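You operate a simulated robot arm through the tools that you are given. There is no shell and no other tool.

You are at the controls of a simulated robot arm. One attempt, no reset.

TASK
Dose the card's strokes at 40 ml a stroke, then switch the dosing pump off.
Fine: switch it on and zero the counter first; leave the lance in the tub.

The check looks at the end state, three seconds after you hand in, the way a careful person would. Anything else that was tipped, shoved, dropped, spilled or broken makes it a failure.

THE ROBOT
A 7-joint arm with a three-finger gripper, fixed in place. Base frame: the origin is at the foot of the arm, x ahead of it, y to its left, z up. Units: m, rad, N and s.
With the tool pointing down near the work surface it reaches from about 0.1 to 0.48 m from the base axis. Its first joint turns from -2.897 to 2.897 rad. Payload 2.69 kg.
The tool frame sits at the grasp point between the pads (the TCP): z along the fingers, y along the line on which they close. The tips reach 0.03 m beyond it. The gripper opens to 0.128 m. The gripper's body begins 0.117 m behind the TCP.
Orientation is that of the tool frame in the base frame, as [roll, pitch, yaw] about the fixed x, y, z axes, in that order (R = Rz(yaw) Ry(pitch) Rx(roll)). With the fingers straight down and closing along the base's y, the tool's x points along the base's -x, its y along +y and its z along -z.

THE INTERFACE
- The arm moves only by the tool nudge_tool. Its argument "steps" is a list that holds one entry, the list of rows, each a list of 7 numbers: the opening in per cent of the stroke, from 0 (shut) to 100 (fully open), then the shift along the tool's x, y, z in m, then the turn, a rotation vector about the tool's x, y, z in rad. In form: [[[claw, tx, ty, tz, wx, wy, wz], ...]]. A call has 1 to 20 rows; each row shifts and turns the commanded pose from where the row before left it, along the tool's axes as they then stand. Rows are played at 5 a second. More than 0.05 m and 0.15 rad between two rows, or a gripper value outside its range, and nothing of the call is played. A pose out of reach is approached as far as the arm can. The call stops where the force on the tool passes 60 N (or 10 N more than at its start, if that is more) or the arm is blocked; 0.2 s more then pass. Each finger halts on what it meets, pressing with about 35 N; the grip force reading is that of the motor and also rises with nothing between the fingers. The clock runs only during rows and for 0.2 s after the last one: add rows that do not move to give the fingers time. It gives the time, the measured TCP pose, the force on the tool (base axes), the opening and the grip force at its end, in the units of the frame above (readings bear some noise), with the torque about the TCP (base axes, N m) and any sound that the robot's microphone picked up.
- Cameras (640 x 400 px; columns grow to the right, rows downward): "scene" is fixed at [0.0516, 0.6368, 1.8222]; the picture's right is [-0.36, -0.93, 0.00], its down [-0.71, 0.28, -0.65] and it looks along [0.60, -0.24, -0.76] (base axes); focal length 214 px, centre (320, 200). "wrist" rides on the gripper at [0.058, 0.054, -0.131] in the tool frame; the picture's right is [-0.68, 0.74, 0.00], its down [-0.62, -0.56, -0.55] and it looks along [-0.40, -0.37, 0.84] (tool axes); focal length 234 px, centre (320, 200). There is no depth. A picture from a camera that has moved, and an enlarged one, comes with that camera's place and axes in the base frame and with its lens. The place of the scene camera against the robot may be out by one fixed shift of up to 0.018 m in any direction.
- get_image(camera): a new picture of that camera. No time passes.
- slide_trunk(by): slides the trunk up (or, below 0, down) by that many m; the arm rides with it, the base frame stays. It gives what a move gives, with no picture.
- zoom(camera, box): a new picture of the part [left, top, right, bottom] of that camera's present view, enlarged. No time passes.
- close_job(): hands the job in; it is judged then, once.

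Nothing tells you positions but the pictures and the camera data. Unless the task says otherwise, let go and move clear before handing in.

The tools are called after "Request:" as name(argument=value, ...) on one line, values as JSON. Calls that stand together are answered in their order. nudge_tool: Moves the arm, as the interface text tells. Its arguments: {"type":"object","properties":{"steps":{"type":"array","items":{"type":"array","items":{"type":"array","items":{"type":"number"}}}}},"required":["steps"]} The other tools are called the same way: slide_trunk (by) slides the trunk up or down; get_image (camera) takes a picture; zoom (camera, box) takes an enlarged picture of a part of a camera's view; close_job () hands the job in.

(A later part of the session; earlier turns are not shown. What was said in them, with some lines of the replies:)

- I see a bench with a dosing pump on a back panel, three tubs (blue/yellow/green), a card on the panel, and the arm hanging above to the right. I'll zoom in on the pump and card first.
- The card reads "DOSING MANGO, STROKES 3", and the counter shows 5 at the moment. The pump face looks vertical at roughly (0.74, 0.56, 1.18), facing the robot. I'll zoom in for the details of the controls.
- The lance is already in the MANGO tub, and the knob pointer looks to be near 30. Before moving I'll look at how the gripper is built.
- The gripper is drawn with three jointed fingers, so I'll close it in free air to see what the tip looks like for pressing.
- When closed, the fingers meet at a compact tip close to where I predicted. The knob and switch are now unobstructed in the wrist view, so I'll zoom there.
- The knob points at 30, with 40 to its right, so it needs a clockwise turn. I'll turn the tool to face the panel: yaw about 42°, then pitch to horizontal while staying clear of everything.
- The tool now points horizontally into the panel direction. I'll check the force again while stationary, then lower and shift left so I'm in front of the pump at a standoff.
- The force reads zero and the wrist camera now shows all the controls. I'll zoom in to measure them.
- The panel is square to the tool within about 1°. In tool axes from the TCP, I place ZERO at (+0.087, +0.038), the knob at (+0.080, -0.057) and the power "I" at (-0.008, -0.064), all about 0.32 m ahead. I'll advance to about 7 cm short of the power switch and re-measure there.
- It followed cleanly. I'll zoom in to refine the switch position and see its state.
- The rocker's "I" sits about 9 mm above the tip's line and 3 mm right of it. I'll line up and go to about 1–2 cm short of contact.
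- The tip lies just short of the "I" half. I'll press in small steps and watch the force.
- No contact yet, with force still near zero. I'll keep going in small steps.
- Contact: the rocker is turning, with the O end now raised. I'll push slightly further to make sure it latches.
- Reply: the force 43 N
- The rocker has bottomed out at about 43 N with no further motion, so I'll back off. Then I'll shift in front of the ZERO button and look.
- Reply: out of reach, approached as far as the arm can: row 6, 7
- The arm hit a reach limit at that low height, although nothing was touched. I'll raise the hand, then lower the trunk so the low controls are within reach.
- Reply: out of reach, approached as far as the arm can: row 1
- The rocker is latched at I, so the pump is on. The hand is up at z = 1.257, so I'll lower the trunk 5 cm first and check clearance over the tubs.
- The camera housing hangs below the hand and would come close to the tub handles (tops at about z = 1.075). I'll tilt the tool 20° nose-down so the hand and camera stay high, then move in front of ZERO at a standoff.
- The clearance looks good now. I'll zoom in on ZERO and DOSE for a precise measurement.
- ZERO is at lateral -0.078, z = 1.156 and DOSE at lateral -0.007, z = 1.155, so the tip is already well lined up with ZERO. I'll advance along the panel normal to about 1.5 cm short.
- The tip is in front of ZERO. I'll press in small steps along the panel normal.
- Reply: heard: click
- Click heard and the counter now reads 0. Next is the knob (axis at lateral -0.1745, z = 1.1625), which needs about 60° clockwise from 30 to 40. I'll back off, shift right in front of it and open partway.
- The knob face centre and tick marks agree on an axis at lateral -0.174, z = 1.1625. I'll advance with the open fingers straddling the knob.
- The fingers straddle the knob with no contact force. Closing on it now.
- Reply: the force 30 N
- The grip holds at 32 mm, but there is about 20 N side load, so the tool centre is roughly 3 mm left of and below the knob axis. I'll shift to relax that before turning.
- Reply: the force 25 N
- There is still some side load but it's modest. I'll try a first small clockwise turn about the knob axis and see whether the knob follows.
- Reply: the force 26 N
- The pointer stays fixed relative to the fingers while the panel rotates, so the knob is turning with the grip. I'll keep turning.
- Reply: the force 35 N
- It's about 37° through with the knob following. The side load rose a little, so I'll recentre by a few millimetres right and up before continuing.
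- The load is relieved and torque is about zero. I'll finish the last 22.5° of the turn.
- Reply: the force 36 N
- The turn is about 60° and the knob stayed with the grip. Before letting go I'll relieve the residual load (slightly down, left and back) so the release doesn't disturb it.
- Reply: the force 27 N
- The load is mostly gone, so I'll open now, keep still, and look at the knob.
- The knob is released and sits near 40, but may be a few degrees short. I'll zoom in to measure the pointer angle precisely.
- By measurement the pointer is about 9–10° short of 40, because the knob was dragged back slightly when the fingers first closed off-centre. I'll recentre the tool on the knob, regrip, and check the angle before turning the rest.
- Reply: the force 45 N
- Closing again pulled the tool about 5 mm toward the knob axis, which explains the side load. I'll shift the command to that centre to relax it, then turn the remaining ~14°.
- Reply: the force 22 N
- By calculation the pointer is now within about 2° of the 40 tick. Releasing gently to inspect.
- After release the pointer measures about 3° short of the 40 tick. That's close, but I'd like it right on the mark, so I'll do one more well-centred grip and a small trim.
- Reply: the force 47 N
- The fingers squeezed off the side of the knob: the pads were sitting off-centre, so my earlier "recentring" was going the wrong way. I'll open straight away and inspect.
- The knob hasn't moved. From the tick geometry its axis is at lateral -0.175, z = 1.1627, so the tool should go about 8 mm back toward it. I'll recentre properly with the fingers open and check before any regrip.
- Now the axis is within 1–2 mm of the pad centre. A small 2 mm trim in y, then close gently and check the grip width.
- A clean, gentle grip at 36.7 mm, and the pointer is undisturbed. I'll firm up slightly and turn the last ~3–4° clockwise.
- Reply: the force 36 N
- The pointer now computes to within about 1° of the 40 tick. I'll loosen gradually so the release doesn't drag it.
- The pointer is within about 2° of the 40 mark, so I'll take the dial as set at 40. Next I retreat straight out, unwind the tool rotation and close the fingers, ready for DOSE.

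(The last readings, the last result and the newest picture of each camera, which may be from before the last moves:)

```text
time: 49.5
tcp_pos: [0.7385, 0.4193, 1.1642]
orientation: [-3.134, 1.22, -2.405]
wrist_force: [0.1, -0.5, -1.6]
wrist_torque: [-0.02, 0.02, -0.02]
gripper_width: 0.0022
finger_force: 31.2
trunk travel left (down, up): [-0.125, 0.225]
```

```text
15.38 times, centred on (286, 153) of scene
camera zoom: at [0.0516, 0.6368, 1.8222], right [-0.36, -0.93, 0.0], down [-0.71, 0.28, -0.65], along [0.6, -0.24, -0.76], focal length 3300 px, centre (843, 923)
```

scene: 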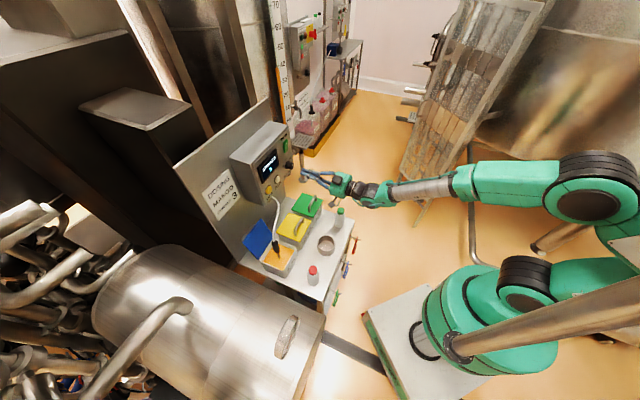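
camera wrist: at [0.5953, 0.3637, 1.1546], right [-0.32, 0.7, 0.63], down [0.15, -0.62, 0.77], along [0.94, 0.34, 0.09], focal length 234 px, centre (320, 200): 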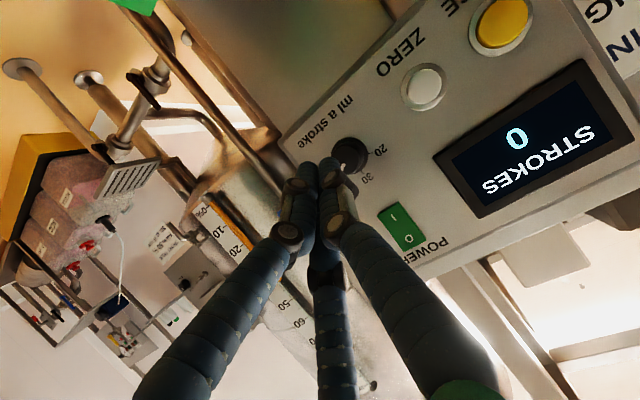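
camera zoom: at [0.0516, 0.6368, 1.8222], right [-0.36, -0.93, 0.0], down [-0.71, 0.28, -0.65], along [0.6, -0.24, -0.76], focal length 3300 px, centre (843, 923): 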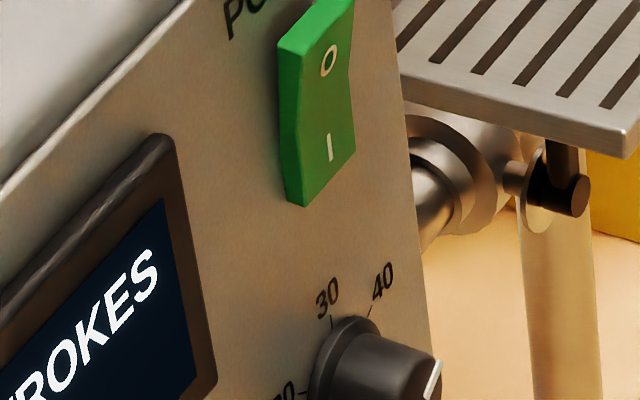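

All is undisturbed. A quick check of the knob from the fixed camera before going to DOSE.

Request:
zoom(camera="scene", box=[278, 150, 302, 172])

Request:
nudge_tool(steps=[[[0, 0.0005, 0.028, 0.0002, 0, 0, 0], [0, 0.0005, 0.03, 0.0002, 0, 0, 0], [0, 0.0005, 0.03, 0.0002, 0, 0, 0], [0, 0.0005, 0.03, 0.0002, 0, 0, 0], [0, 0.0005, 0.03, 0.0002, 0, 0, 0], [0, 0.0005, 0.032, 0.0002, 0, 0, 0], [0, 0, 0, 0, 0, 0, 0], [0, 0, 0, 0, 0, 0, 0]]])

Request:
get_image(camera="wrist")

Request:
zoom(camera="scene", box=[230, 130, 390, 240])

```text
16.00 times, centred on (290, 161) of scene
camera zoom: at [0.0516, 0.6368, 1.8222], right [-0.36, -0.93, 0.0], down [-0.71, 0.28, -0.65], along [0.6, -0.24, -0.76], focal length 3432 px, centre (800, 824)
```

zoom: 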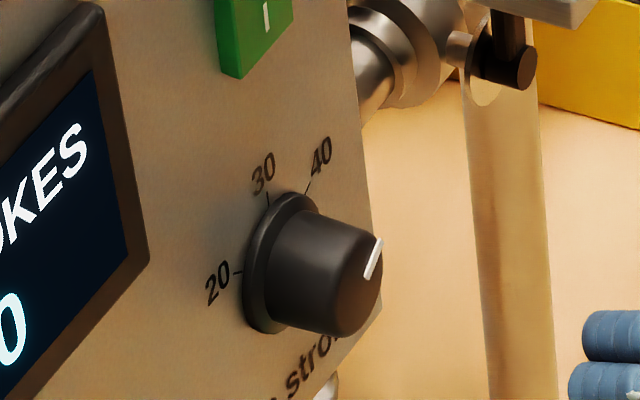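

```text
time: 51.3
tcp_pos: [0.6452, 0.5204, 1.158]
orientation: [3.127, 1.215, -2.405]
wrist_force: [0.4, 0.4, 1.1]
wrist_torque: [0.02, 0.0, 0.0]
gripper_width: 0.002
finger_force: 31.0
out of reach, approached as far as the arm can: row 5, 6
trunk travel left (down, up): [-0.125, 0.225]
```

```text
taken
camera wrist: at [0.5034, 0.4623, 1.1499], right [-0.33, 0.7, 0.64], down [0.17, -0.62, 0.77], along [0.93, 0.36, 0.09], focal length 234 px, centre (320, 200)
```

wrist: 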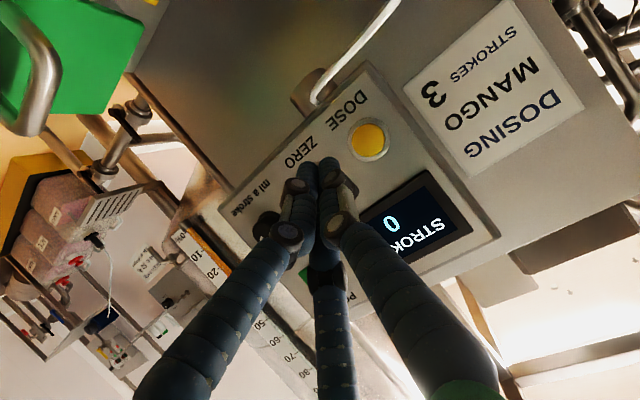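

```text
3.64 times, centred on (310, 185) of scene
camera zoom: at [0.0516, 0.6368, 1.8222], right [-0.36, -0.93, 0.0], down [-0.71, 0.28, -0.65], along [0.6, -0.24, -0.76], focal length 780 px, centre (356, 254)
```

zoom: 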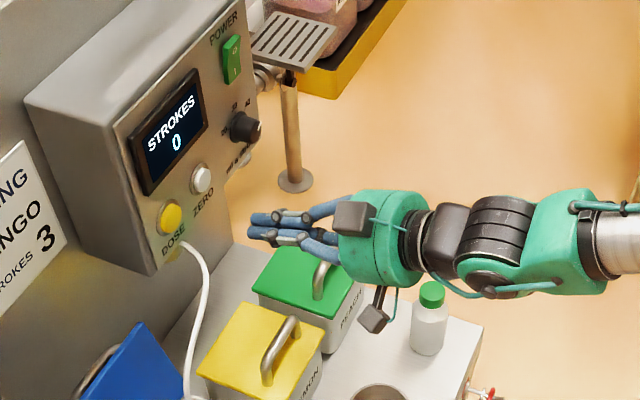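

The dial reads 40 from the fixed camera too. The arm reached its limit before DOSE, so I'll raise the hand 7 cm and lower the trunk by the same amount to gain reach.

Request:
nudge_tool(steps=[[[0, -0.0188, 0, -0.0069, 0, 0, 0], [0, -0.0188, 0, -0.0069, 0, 0, 0], [0, -0.0188, 0, -0.0069, 0, 0, 0], [0, -0.0094, 0, -0.0034, 0, 0, 0], [0, 0, 0, 0, 0, 0, 0]]])

Request:
slide_trunk(by=-0.07)

Request:
get_image(camera="scene")

```text
time: 52.5
tcp_pos: [0.6431, 0.5208, 1.229]
orientation: [-3.138, 1.22, -2.405]
wrist_force: [-0.3, 0.1, 0.0]
wrist_torque: [-0.03, 0.04, 0.01]
gripper_width: 0.0022
finger_force: 31.1
out of reach, approached as far as the arm can: row 1
trunk travel left (down, up): [-0.125, 0.225]
```

```text
time: 53.6
tcp_pos: [0.6436, 0.5216, 1.1605]
orientation: [-3.136, 1.22, -2.405]
wrist_force: [0.3, -0.2, 0.8]
wrist_torque: [0.03, 0.04, 0.04]
gripper_width: 0.002
finger_force: 31.2
trunk travel left (down, up): [-0.055, 0.295]
```

```text
taken
```

scene: 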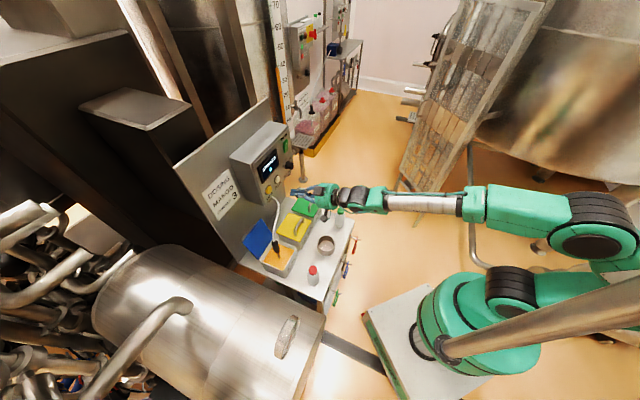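

Good. Now I'll continue left the last 36 mm to DOSE.

Request:
nudge_tool(steps=[[[0, 0, 0.018, 0, 0, 0, 0], [0, 0, 0.018, 0, 0, 0, 0], [0, 0, 0, 0, 0, 0, 0], [0, 0, 0, 0, 0, 0, 0]]])

Request:
get_image(camera="wrist")

Request:
zoom(camera="scene", box=[230, 130, 390, 240])

```text
time: 54.6
tcp_pos: [0.6318, 0.5348, 1.1625]
orientation: [3.133, 1.216, -2.406]
wrist_force: [0.1, 0.1, 0.1]
wrist_torque: [-0.02, -0.04, 0.03]
gripper_width: 0.0021
finger_force: 31.5
out of reach, approached as far as the arm can: row 1, 2
trunk travel left (down, up): [-0.055, 0.295]
```

```text
taken
camera wrist: at [0.4904, 0.4771, 1.1527], right [-0.33, 0.7, 0.64], down [0.16, -0.62, 0.77], along [0.93, 0.35, 0.09], focal length 234 px, centre (320, 200)
```

wrist: 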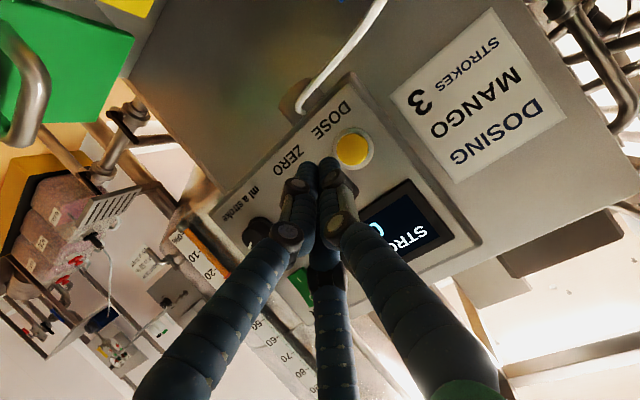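

```text
3.64 times, centred on (310, 185) of scene
camera zoom: at [0.0516, 0.6368, 1.8222], right [-0.36, -0.93, 0.0], down [-0.71, 0.28, -0.65], along [0.6, -0.24, -0.76], focal length 780 px, centre (356, 254)
```

zoom: 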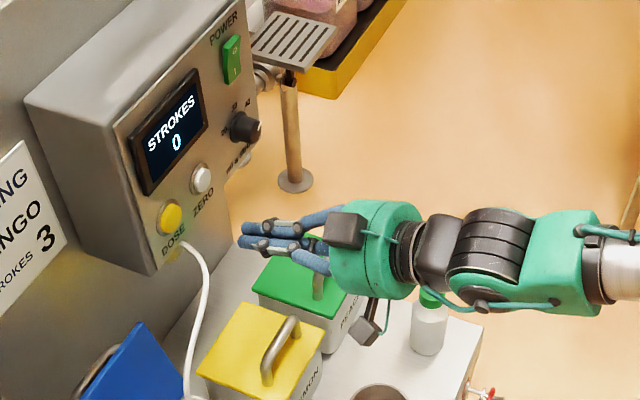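

The limit eases when the hand is turned a bit more to the left. For pressing DOSE a 10° yaw off-normal is fine, so I'll rotate about vertical and then shift the small remaining distance.

Request:
nudge_tool(steps=[[[0, 0, 0, 0, -0.0822, 0, -0.03], [0, 0, 0, 0, -0.0822, 0, -0.03], [0, 0, 0, 0, 0, 0, 0], [0, 0, 0, 0, 0, 0, 0]]])

```text
time: 55.6
tcp_pos: [0.6341, 0.5344, 1.1619]
orientation: [-3.138, 1.22, -2.231]
wrist_force: [0.4, -0.3, 0.6]
wrist_torque: [0.01, 0.02, -0.01]
gripper_width: 0.0019
finger_force: 31.1
trunk travel left (down, up): [-0.055, 0.295]
```

That orientation was reached without a limit. Now I'll shift left and advance to about 2 cm short of DOSE.

Request:
nudge_tool(steps=[[[0, -0.0009, 0.0148, 0.0024, 0, 0, 0], [0, -0.0068, -0.0035, 0.0185, 0, 0, 0], [0, -0.0068, -0.0035, 0.0185, 0, 0, 0], [0, -0.0068, -0.0035, 0.0185, 0, 0, 0], [0, 0, 0, 0, 0, 0, 0], [0, 0, 0, 0, 0, 0, 0]]])

Request:
zoom(camera="wrist", box=[250, 80, 390, 200])

Request:
zoom(camera="scene", box=[230, 130, 390, 240])

```text
time: 57.0
tcp_pos: [0.6682, 0.5847, 1.1619]
orientation: [-3.137, 1.22, -2.23]
wrist_force: [0.6, 0.2, 0.0]
wrist_torque: [0.02, 0.02, 0.02]
gripper_width: 0.0019
finger_force: 31.4
trunk travel left (down, up): [-0.055, 0.295]
```

```text
3.33 times, centred on (320, 140) of wrist
camera zoom: at [0.5373, 0.506, 1.1519], right [-0.44, 0.64, 0.63], down [0.26, -0.59, 0.77], along [0.86, 0.5, 0.09], focal length 781 px, centre (320, 400)
```

zoom: 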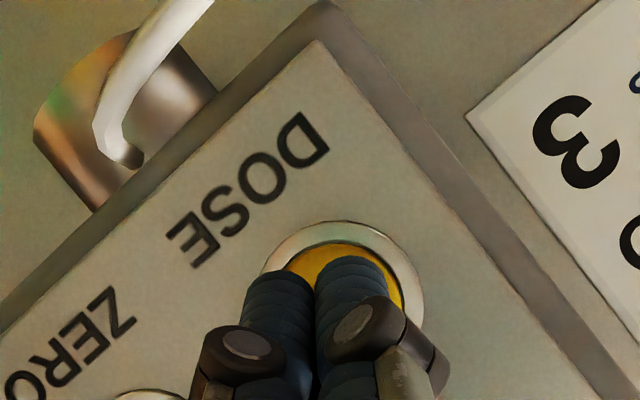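

```text
3.64 times, centred on (310, 185) of scene
camera zoom: at [0.0516, 0.6368, 1.8222], right [-0.36, -0.93, 0.0], down [-0.71, 0.28, -0.65], along [0.6, -0.24, -0.76], focal length 780 px, centre (356, 254)
```

zoom: 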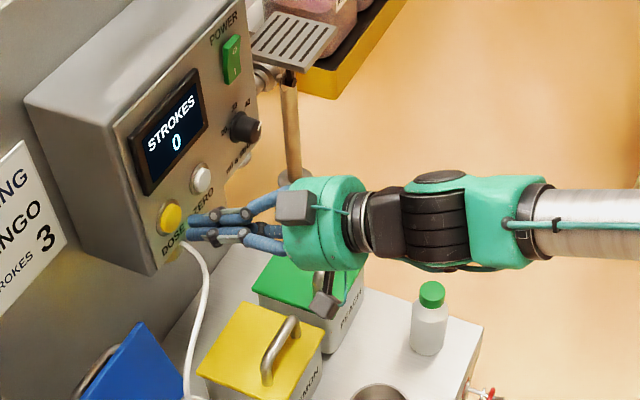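

The tip is centred on the yellow DOSE button. Approaching in small steps.

Request:
nudge_tool(steps=[[[0, -0.00135, -0.0007, 0.0037, 0, 0, 0], [0, -0.00135, -0.0007, 0.0037, 0, 0, 0], [0, -0.00135, -0.0007, 0.0037, 0, 0, 0], [0, -0.00135, -0.0007, 0.0037, 0, 0, 0], [0, -0.00068, -0.00035, 0.00185, 0, 0, 0], [0, 0, 0, 0, 0, 0, 0]]])

Request:
zoom(camera="scene", box=[245, 140, 325, 210])

```text
time: 58.4
tcp_pos: [0.6825, 0.597, 1.1621]
orientation: [-3.137, 1.219, -2.231]
wrist_force: [0.3, -0.4, -0.3]
wrist_torque: [-0.01, 0.0, 0.01]
gripper_width: 0.0022
finger_force: 31.2
trunk travel left (down, up): [-0.055, 0.295]
```

```text
5.71 times, centred on (285, 175) of scene
camera zoom: at [0.0516, 0.6368, 1.8222], right [-0.36, -0.93, 0.0], down [-0.71, 0.28, -0.65], along [0.6, -0.24, -0.76], focal length 1226 px, centre (520, 343)
```

zoom: 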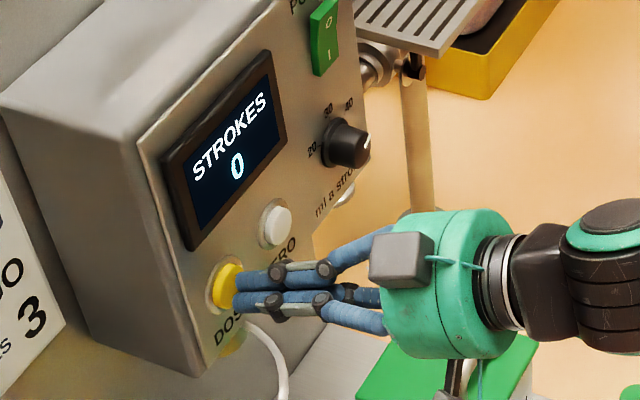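

Request:
nudge_tool(steps=[[[0, -0.00068, -0.00035, 0.00185, 0, 0, 0], [0, -0.00068, -0.00035, 0.00185, 0, 0, 0], [0, 0, 0, 0, 0, 0, 0]]])

Request:
zoom(camera="scene", box=[245, 140, 325, 210])

```text
time: 59.2
tcp_pos: [0.6851, 0.5994, 1.1616]
orientation: [-3.138, 1.219, -2.231]
wrist_force: [-2.4, -0.8, -0.2]
wrist_torque: [0.0, -0.02, -0.03]
gripper_width: 0.0021
finger_force: 31.3
trunk travel left (down, up): [-0.055, 0.295]
heard: click
```

```text
5.71 times, centred on (285, 175) of scene
camera zoom: at [0.0516, 0.6368, 1.8222], right [-0.36, -0.93, 0.0], down [-0.71, 0.28, -0.65], along [0.6, -0.24, -0.76], focal length 1226 px, centre (520, 343)
```

zoom: 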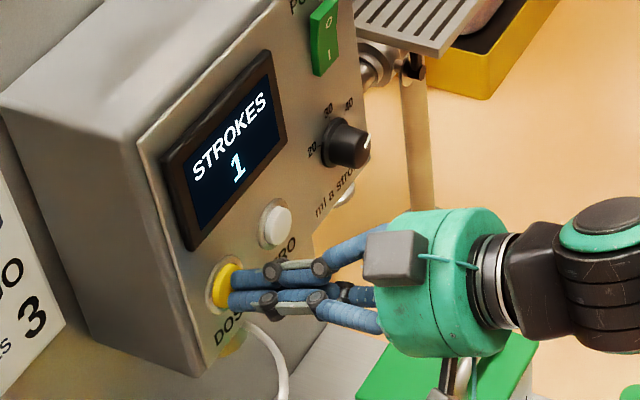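

Stroke 1 is counted (click, display 1). Back off 12 mm, pause for the stroke to finish, and check that the count holds.

Request:
nudge_tool(steps=[[[0, 0.00203, 0.00105, -0.00555, 0, 0, 0], [0, 0.00203, 0.00105, -0.00555, 0, 0, 0], [0, 0, 0, 0, 0, 0, 0], [0, 0, 0, 0, 0, 0, 0], [0, 0, 0, 0, 0, 0, 0], [0, 0, 0, 0, 0, 0, 0], [0, 0, 0, 0, 0, 0, 0], [0, 0, 0, 0, 0, 0, 0]]])

Request:
zoom(camera="scene", box=[245, 140, 325, 210])

Request:
zoom(camera="scene", box=[240, 200, 320, 280])

```text
time: 61.0
tcp_pos: [0.6764, 0.5917, 1.1619]
orientation: [-3.138, 1.22, -2.231]
wrist_force: [0.3, 0.8, 0.7]
wrist_torque: [0.03, -0.01, 0.03]
gripper_width: 0.0021
finger_force: 31.7
trunk travel left (down, up): [-0.055, 0.295]
```

```text
5.71 times, centred on (285, 175) of scene
camera zoom: at [0.0516, 0.6368, 1.8222], right [-0.36, -0.93, 0.0], down [-0.71, 0.28, -0.65], along [0.6, -0.24, -0.76], focal length 1226 px, centre (520, 343)
```

zoom: 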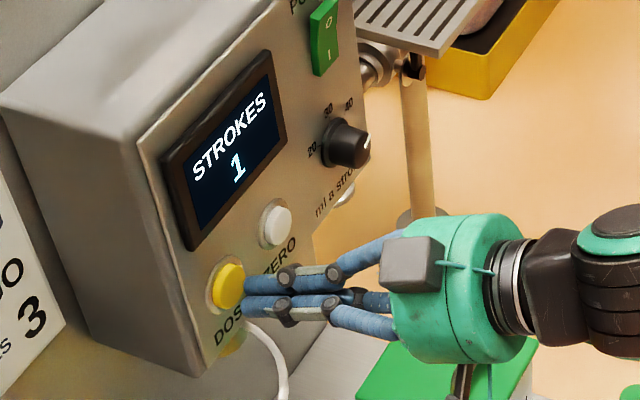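

```text
5.00 times, centred on (280, 240) of scene
camera zoom: at [0.0516, 0.6368, 1.8222], right [-0.36, -0.93, 0.0], down [-0.71, 0.28, -0.65], along [0.6, -0.24, -0.76], focal length 1072 px, centre (520, 0)
```

zoom: 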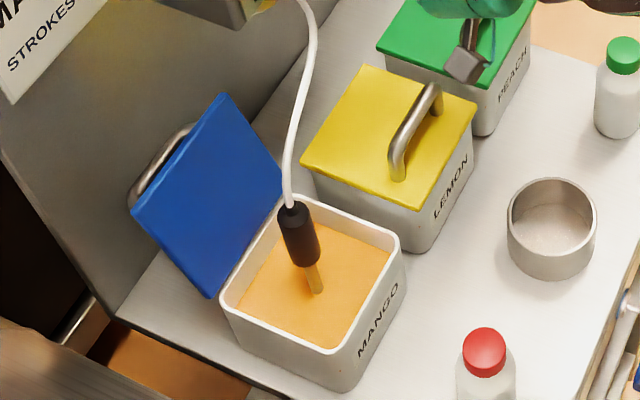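

The count holds at 1 and the tub is undisturbed. Second stroke: same depth.

Request:
nudge_tool(steps=[[[0, -0.00203, -0.00105, 0.00555, 0, 0, 0], [0, -0.00135, -0.0007, 0.0037, 0, 0, 0], [0, -0.00068, -0.00035, 0.00185, 0, 0, 0], [0, 0, 0, 0, 0, 0, 0], [0, 0, 0, 0, 0, 0, 0]]])

Request:
zoom(camera="scene", box=[245, 140, 325, 210])

```text
time: 62.2
tcp_pos: [0.684, 0.5999, 1.1614]
orientation: [-3.136, 1.219, -2.229]
wrist_force: [-2.5, -1.0, 0.3]
wrist_torque: [0.0, 0.01, 0.03]
gripper_width: 0.0023
finger_force: 31.2
trunk travel left (down, up): [-0.055, 0.295]
heard: click
```

```text
5.71 times, centred on (285, 175) of scene
camera zoom: at [0.0516, 0.6368, 1.8222], right [-0.36, -0.93, 0.0], down [-0.71, 0.28, -0.65], along [0.6, -0.24, -0.76], focal length 1226 px, centre (520, 343)
```

zoom: 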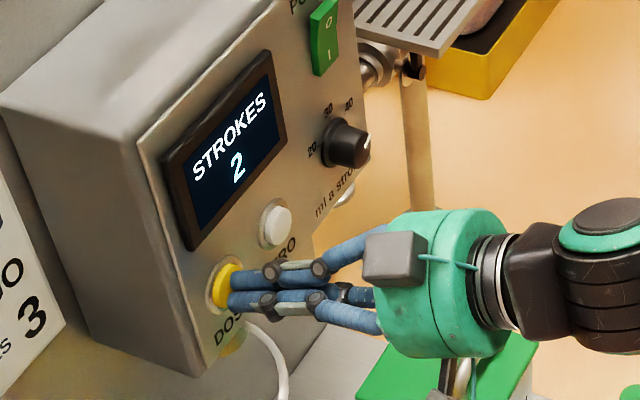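

Stroke 2 is counted. Back off and pause again.

Request:
nudge_tool(steps=[[[0, 0.00203, 0.00105, -0.00555, 0, 0, 0], [0, 0.00203, 0.00105, -0.00555, 0, 0, 0], [0, 0, 0, 0, 0, 0, 0], [0, 0, 0, 0, 0, 0, 0], [0, 0, 0, 0, 0, 0, 0], [0, 0, 0, 0, 0, 0, 0], [0, 0, 0, 0, 0, 0, 0], [0, 0, 0, 0, 0, 0, 0]]])

Request:
zoom(camera="scene", box=[245, 140, 325, 210])

```text
time: 64.0
tcp_pos: [0.6754, 0.5911, 1.1615]
orientation: [-3.138, 1.221, -2.23]
wrist_force: [-0.1, 0.1, -0.5]
wrist_torque: [0.04, 0.03, 0.0]
gripper_width: 0.0023
finger_force: 31.5
trunk travel left (down, up): [-0.055, 0.295]
```

```text
5.71 times, centred on (285, 175) of scene
camera zoom: at [0.0516, 0.6368, 1.8222], right [-0.36, -0.93, 0.0], down [-0.71, 0.28, -0.65], along [0.6, -0.24, -0.76], focal length 1226 px, centre (520, 343)
```

zoom: 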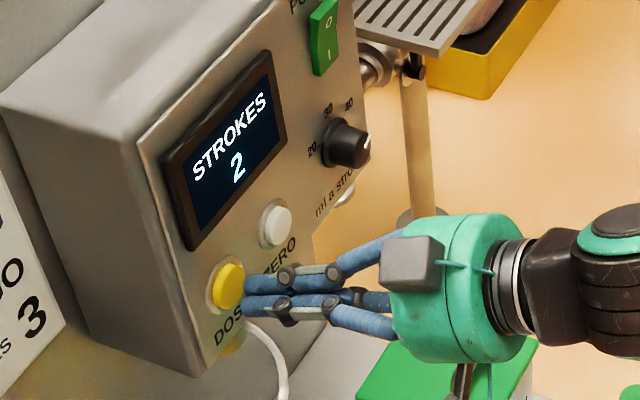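

The count holds at 2. Third and last stroke.

Request:
nudge_tool(steps=[[[0, -0.00203, -0.00105, 0.00555, 0, 0, 0], [0, -0.00135, -0.0007, 0.0037, 0, 0, 0], [0, -0.00068, -0.00035, 0.00185, 0, 0, 0], [0, 0, 0, 0, 0, 0, 0], [0, 0, 0, 0, 0, 0, 0]]])

Request:
zoom(camera="scene", box=[245, 140, 325, 210])

```text
time: 65.2
tcp_pos: [0.6832, 0.5995, 1.1614]
orientation: [-3.138, 1.221, -2.231]
wrist_force: [-1.1, -1.8, -1.0]
wrist_torque: [-0.02, 0.0, -0.03]
gripper_width: 0.002
finger_force: 31.6
trunk travel left (down, up): [-0.055, 0.295]
heard: click
```

```text
5.71 times, centred on (285, 175) of scene
camera zoom: at [0.0516, 0.6368, 1.8222], right [-0.36, -0.93, 0.0], down [-0.71, 0.28, -0.65], along [0.6, -0.24, -0.76], focal length 1226 px, centre (520, 343)
```

zoom: 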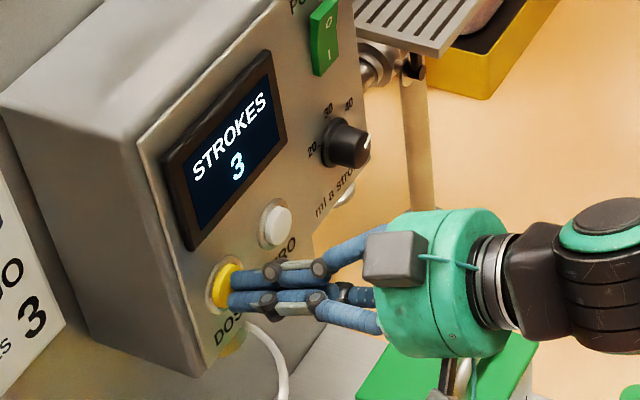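

All three strokes are counted (display 3). Now back off, move right and up to the power switch, and restore the yaw to face the panel squarely.

Request:
nudge_tool(steps=[[[0, 0.00675, 0.00347, -0.0185, 0, 0, 0], [0, 0.00675, 0.00347, -0.0185, 0, 0, 0], [0, 0.00675, 0.00347, -0.0185, 0, 0, 0], [0, 0.00675, 0.00347, -0.0185, 0, 0, 0], [0, -0.01806, -0.02757, -0.01177, 0, 0, 0], [0, -0.01806, -0.02757, -0.01177, 0, 0, 0], [0, -0.01806, -0.02757, -0.01177, 0, 0, 0], [0, -0.01806, -0.02757, -0.01177, 0, 0, 0], [0, -0.01806, -0.02757, -0.01177, 0, 0, 0], [0, -0.01806, -0.02757, -0.01177, 0, 0, 0], [0, 0, 0, 0, 0.0822, 0, 0.03], [0, 0, 0, 0, 0.0822, 0, 0.03], [0, 0, 0, 0, 0, 0, 0], [0, 0, 0, 0, 0, 0, 0]]])

Request:
get_image(camera="wrist")

Request:
zoom(camera="scene", box=[230, 110, 390, 220])

```text
time: 68.2
tcp_pos: [0.7371, 0.4229, 1.2878]
orientation: [-3.137, 1.219, -2.406]
wrist_force: [1.6, 0.1, 0.1]
wrist_torque: [-0.04, -0.02, -0.01]
gripper_width: 0.002
finger_force: 32.2
trunk travel left (down, up): [-0.055, 0.295]
```

```text
taken
camera wrist: at [0.5935, 0.3675, 1.2785], right [-0.32, 0.7, 0.63], down [0.15, -0.62, 0.77], along [0.94, 0.34, 0.09], focal length 234 px, centre (320, 200)
```

wrist: 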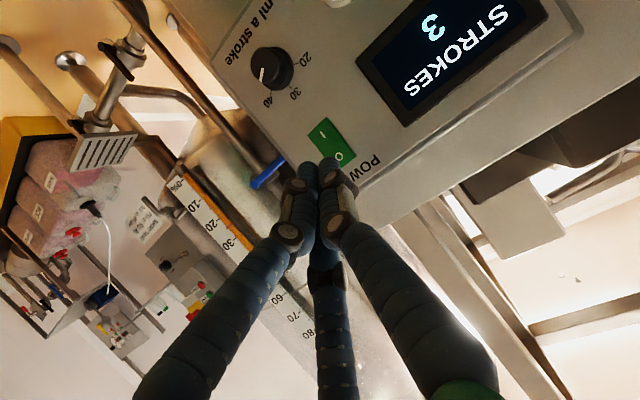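

```text
3.64 times, centred on (310, 165) of scene
camera zoom: at [0.0516, 0.6368, 1.8222], right [-0.36, -0.93, 0.0], down [-0.71, 0.28, -0.65], along [0.6, -0.24, -0.76], focal length 780 px, centre (356, 327)
```

zoom: 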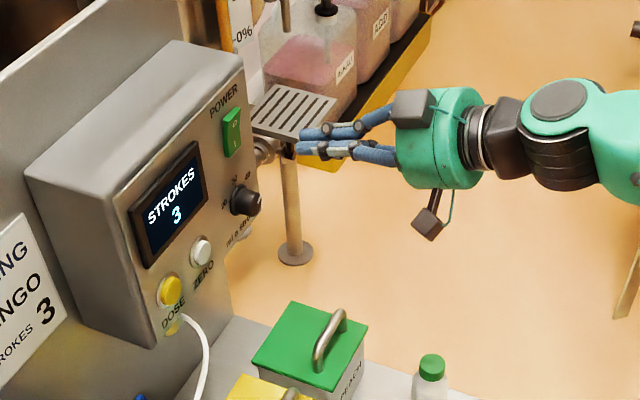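

Request:
zoom(camera="wrist", box=[290, 105, 370, 175])

Request:
zoom(camera="wrist", box=[230, 30, 320, 110])

```text
5.71 times, centred on (330, 140) of wrist
camera zoom: at [0.5935, 0.3675, 1.2785], right [-0.32, 0.7, 0.63], down [0.15, -0.62, 0.77], along [0.94, 0.34, 0.09], focal length 1338 px, centre (263, 543)
```

zoom: 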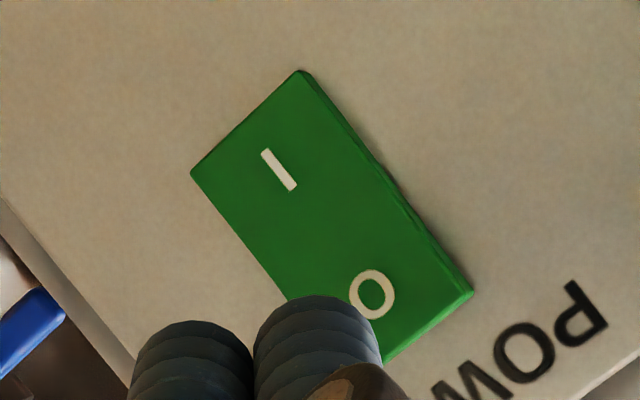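

```text
5.00 times, centred on (275, 70) of wrist
camera zoom: at [0.5935, 0.3675, 1.2785], right [-0.32, 0.7, 0.63], down [0.15, -0.62, 0.77], along [0.94, 0.34, 0.09], focal length 1171 px, centre (545, 850)
```

zoom: 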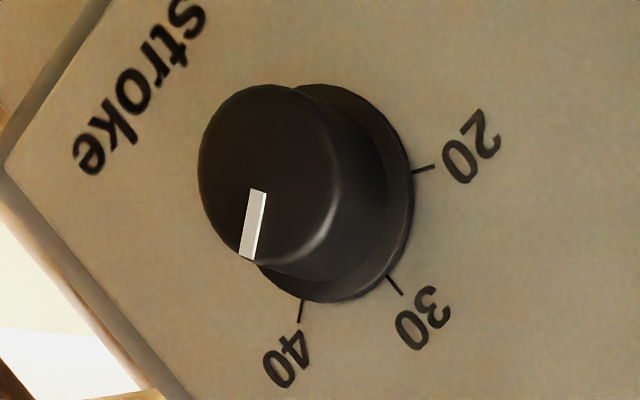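

The pointer lies parallel to the 40 tick. The tip is lined up with the "O" half of the rocker, so I'll advance and then press in small steps.

Request:
nudge_tool(steps=[[[0, -0.0069, 0.0012, 0.0188, 0, 0, 0], [0, -0.0069, 0, 0.0188, 0, 0, 0], [0, -0.0069, 0, 0.0188, 0, 0, 0], [0, -0.00137, 0, 0.00376, 0, 0, 0], [0, 0, 0, 0, 0, 0, 0]]])

Request:
zoom(camera="wrist", box=[260, 80, 400, 200])

Request:
zoom(camera="scene", box=[260, 110, 340, 180])

```text
time: 69.4
tcp_pos: [0.7839, 0.4658, 1.288]
orientation: [-3.135, 1.219, -2.406]
wrist_force: [0.4, -0.5, 0.1]
wrist_torque: [0.01, 0.0, 0.02]
gripper_width: 0.0021
finger_force: 31.4
trunk travel left (down, up): [-0.055, 0.295]
```

```text
3.33 times, centred on (330, 140) of wrist
camera zoom: at [0.6413, 0.4112, 1.2788], right [-0.32, 0.7, 0.63], down [0.15, -0.62, 0.77], along [0.94, 0.34, 0.09], focal length 781 px, centre (287, 400)
```

zoom: 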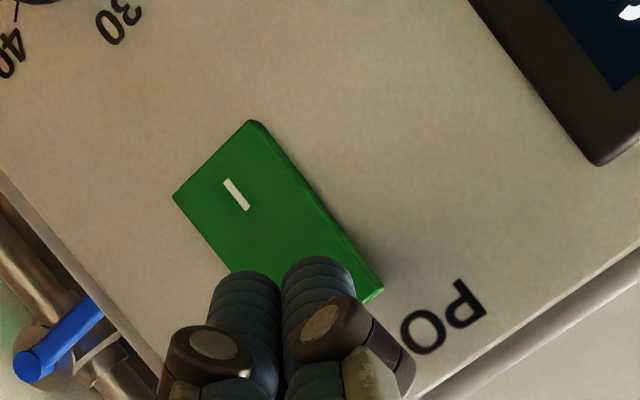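

```text
5.71 times, centred on (300, 145) of scene
camera zoom: at [0.0516, 0.6368, 1.8222], right [-0.36, -0.93, 0.0], down [-0.71, 0.28, -0.65], along [0.6, -0.24, -0.76], focal length 1226 px, centre (434, 514)
```

zoom: 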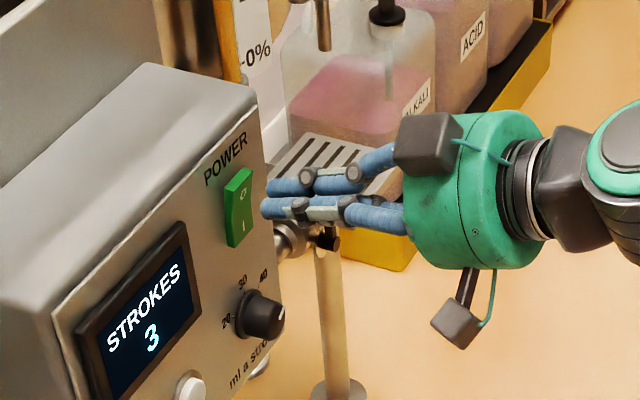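

Request:
nudge_tool(steps=[[[0, -0.00137, 0, 0.00376, 0, 0, 0], [0, -0.00137, 0, 0.00376, 0, 0, 0], [0, 0, 0, 0, 0, 0, 0]]])

Request:
zoom(camera="scene", box=[260, 110, 340, 180])

```text
time: 70.2
tcp_pos: [0.7901, 0.4722, 1.2884]
orientation: [-3.137, 1.22, -2.405]
wrist_force: [0.4, 0.4, 0.0]
wrist_torque: [0.03, 0.0, -0.02]
gripper_width: 0.0024
finger_force: 31.4
trunk travel left (down, up): [-0.055, 0.295]
```

```text
5.71 times, centred on (300, 145) of scene
camera zoom: at [0.0516, 0.6368, 1.8222], right [-0.36, -0.93, 0.0], down [-0.71, 0.28, -0.65], along [0.6, -0.24, -0.76], focal length 1226 px, centre (434, 514)
```

zoom: 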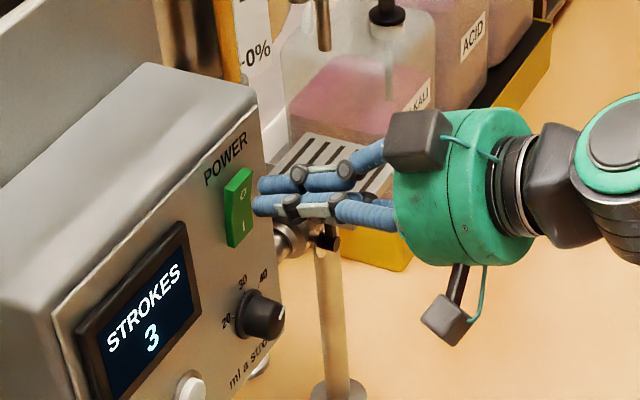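

Request:
nudge_tool(steps=[[[0, -0.00103, 0, 0.00282, 0, 0, 0], [0, -0.00103, 0, 0.00282, 0, 0, 0], [0, 0, 0, 0, 0, 0, 0]]])

Request:
zoom(camera="scene", box=[260, 110, 340, 180])

```text
time: 71.0
tcp_pos: [0.7953, 0.4748, 1.2882]
orientation: [-3.137, 1.22, -2.404]
wrist_force: [-0.3, 0.3, -0.7]
wrist_torque: [0.04, 0.01, -0.01]
gripper_width: 0.0019
finger_force: 31.0
trunk travel left (down, up): [-0.055, 0.295]
```

```text
5.71 times, centred on (300, 145) of scene
camera zoom: at [0.0516, 0.6368, 1.8222], right [-0.36, -0.93, 0.0], down [-0.71, 0.28, -0.65], along [0.6, -0.24, -0.76], focal length 1226 px, centre (434, 514)
```

zoom: 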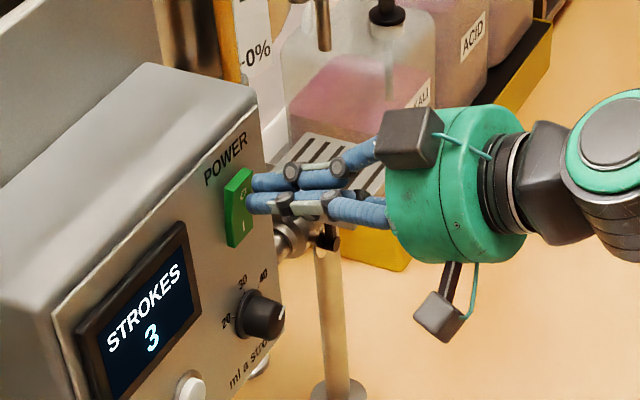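

Request:
nudge_tool(steps=[[[0, -0.00069, 0, 0.00188, 0, 0, 0], [0, -0.00069, 0, 0.00188, 0, 0, 0], [0, 0, 0, 0, 0, 0, 0]]])

Request:
zoom(camera="scene", box=[260, 110, 340, 180])

```text
time: 71.8
tcp_pos: [0.7968, 0.4782, 1.2879]
orientation: [-3.137, 1.219, -2.407]
wrist_force: [-1.1, 0.1, -0.8]
wrist_torque: [-0.04, 0.02, 0.0]
gripper_width: 0.002
finger_force: 31.3
trunk travel left (down, up): [-0.055, 0.295]
```

```text
5.71 times, centred on (300, 145) of scene
camera zoom: at [0.0516, 0.6368, 1.8222], right [-0.36, -0.93, 0.0], down [-0.71, 0.28, -0.65], along [0.6, -0.24, -0.76], focal length 1226 px, centre (434, 514)
```

zoom: 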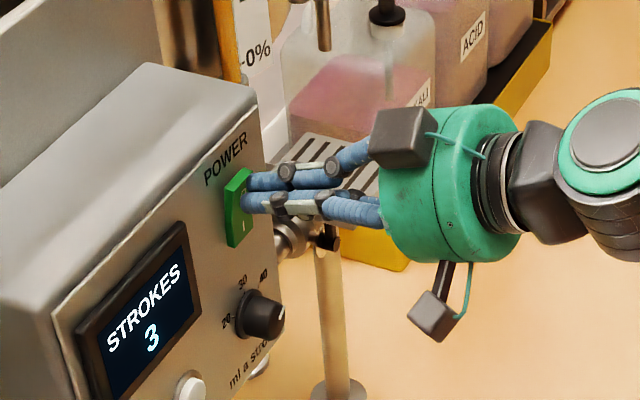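

Request:
nudge_tool(steps=[[[0, -0.00069, 0, 0.00188, 0, 0, 0], [0, -0.00069, 0, 0.00188, 0, 0, 0], [0, 0, 0, 0, 0, 0, 0]]])

Request:
zoom(camera="scene", box=[260, 110, 340, 180])

```text
time: 72.6
tcp_pos: [0.8004, 0.4813, 1.2888]
orientation: [-3.137, 1.22, -2.407]
wrist_force: [0.1, -1.1, 1.2]
wrist_torque: [0.01, -0.03, 0.0]
gripper_width: 0.0022
finger_force: 31.3
trunk travel left (down, up): [-0.055, 0.295]
```

```text
5.71 times, centred on (300, 145) of scene
camera zoom: at [0.0516, 0.6368, 1.8222], right [-0.36, -0.93, 0.0], down [-0.71, 0.28, -0.65], along [0.6, -0.24, -0.76], focal length 1226 px, centre (434, 514)
```

zoom: 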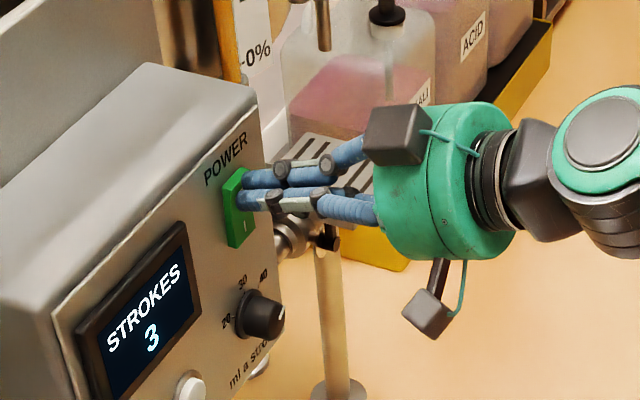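

Request:
nudge_tool(steps=[[[0, -0.00052, 0, 0.00141, 0, 0, 0], [0, -0.00052, 0, 0.00141, 0, 0, 0], [0, 0, 0, 0, 0, 0, 0]]])

Request:
zoom(camera="scene", box=[260, 110, 340, 180])

```text
time: 73.4
tcp_pos: [0.8033, 0.4829, 1.2879]
orientation: [-3.136, 1.222, -2.405]
wrist_force: [-0.3, -1.1, -0.3]
wrist_torque: [-0.01, 0.0, -0.02]
gripper_width: 0.0023
finger_force: 31.1
trunk travel left (down, up): [-0.055, 0.295]
```

```text
5.71 times, centred on (300, 145) of scene
camera zoom: at [0.0516, 0.6368, 1.8222], right [-0.36, -0.93, 0.0], down [-0.71, 0.28, -0.65], along [0.6, -0.24, -0.76], focal length 1226 px, centre (434, 514)
```

zoom: 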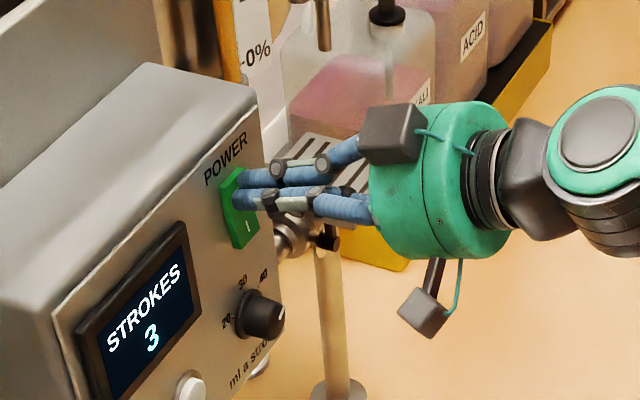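

The rocker has flipped, with the O side in and the I side out. A touch more to confirm it's fully seated.

Request:
nudge_tool(steps=[[[0, -0.00052, 0, 0.00141, 0, 0, 0], [0, -0.00035, 0, 0.00094, 0, 0, 0], [0, 0, 0, 0, 0, 0, 0]]])

Request:
zoom(camera="scene", box=[260, 110, 340, 180])

```text
time: 74.2
tcp_pos: [0.8033, 0.4839, 1.2877]
orientation: [-3.139, 1.221, -2.406]
wrist_force: [-8.4, -7.2, -0.8]
wrist_torque: [0.11, 0.06, -0.07]
gripper_width: 0.0021
finger_force: 31.2
trunk travel left (down, up): [-0.055, 0.295]
```

```text
5.71 times, centred on (300, 145) of scene
camera zoom: at [0.0516, 0.6368, 1.8222], right [-0.36, -0.93, 0.0], down [-0.71, 0.28, -0.65], along [0.6, -0.24, -0.76], focal length 1226 px, centre (434, 514)
```

zoom: 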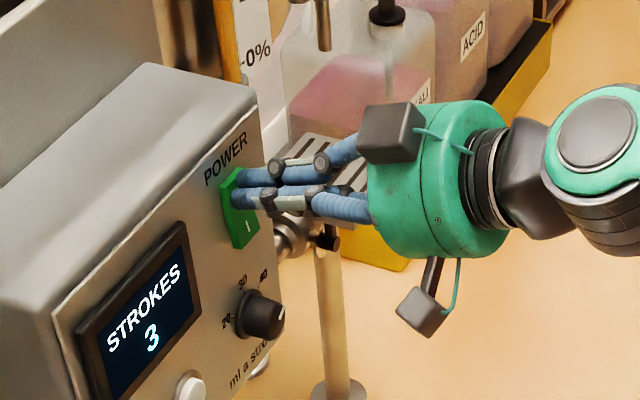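

The rocker is seated at O. I'll back away well clear of the panel and do a final check.

Request:
nudge_tool(steps=[[[0, 0.005, 0, -0.0138, 0, 0, 0], [0, 0.0086, 0, -0.0235, 0, 0, 0], [0, 0.0103, 0, -0.0282, 0, 0, 0], [0, 0.0103, 0, -0.0282, 0, 0, 0], [0, 0.0103, 0, -0.0282, 0, 0, 0], [0, 0.0086, 0, -0.0235, 0, 0, 0], [0, 0, 0, 0, 0, 0, 0], [0, 0, 0, 0, 0, 0, 0]]])

Request:
get_image(camera="scene")

Request:
zoom(camera="scene", box=[255, 125, 319, 175])

Request:
zoom(camera="scene", box=[230, 190, 370, 300])

Request:
get_image(camera="wrist")

```text
time: 76.0
tcp_pos: [0.6882, 0.3822, 1.2896]
orientation: [-3.138, 1.22, -2.405]
wrist_force: [-0.3, -0.6, 0.1]
wrist_torque: [0.02, -0.01, 0.0]
gripper_width: 0.0021
finger_force: 31.4
trunk travel left (down, up): [-0.055, 0.295]
```

```text
taken
```

scene: 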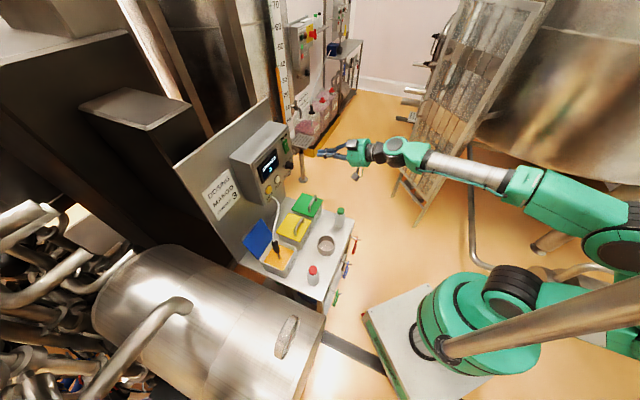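

```text
8.00 times, centred on (287, 150) of scene
camera zoom: at [0.0516, 0.6368, 1.8222], right [-0.36, -0.93, 0.0], down [-0.71, 0.28, -0.65], along [0.6, -0.24, -0.76], focal length 1716 px, centre (584, 600)
```

zoom: 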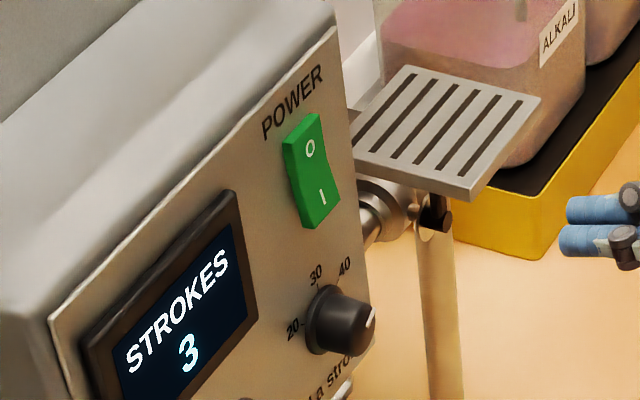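

```text
3.64 times, centred on (300, 245) of scene
camera zoom: at [0.0516, 0.6368, 1.8222], right [-0.36, -0.93, 0.0], down [-0.71, 0.28, -0.65], along [0.6, -0.24, -0.76], focal length 780 px, centre (393, 36)
```

zoom: 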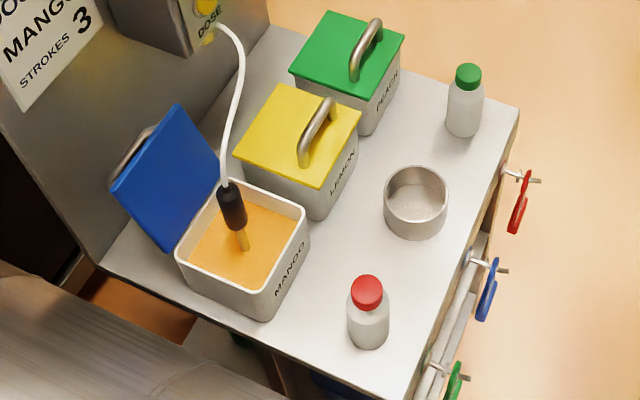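

```text
taken
camera wrist: at [0.5458, 0.3262, 1.2794], right [-0.32, 0.7, 0.63], down [0.15, -0.62, 0.77], along [0.94, 0.34, 0.09], focal length 234 px, centre (320, 200)
```

wrist: 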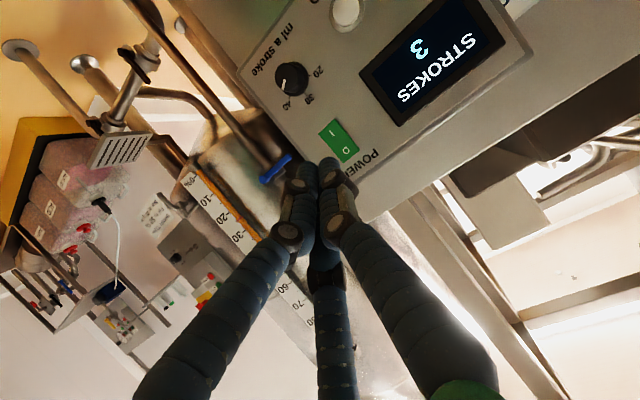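

The rocker now matches its original off position. The display shows 3, the dial is on 40, the lance is still in the MANGO tub and nothing else on the bench has moved. The arm is clear, so I'm handing in.

Request:
close_job()

```text
The job is handed in.
```

I dosed the card's three strokes of mango with the dial at 40 ml and switched the pump off. The job is handed in; I don't have the check's result.

- **On and zero:** I switched the pump on, then pressed ZERO, and the display went from 5 to 0.
- **Dial:** It took several grips to turn the dial from 30 to 40. On one attempt the fingers slipped off the side of the knob, but it didn't move. The pointer ended within about 2° of the 40 mark.
- **Strokes:** I pressed DOSE three times. Each press clicked, and the display reads 3.
- **End state:** The power switch is back at O. The lance is still in the MANGO tub, and in the last picture nothing on the bench had been moved or spilled. The arm is clear of the panel.
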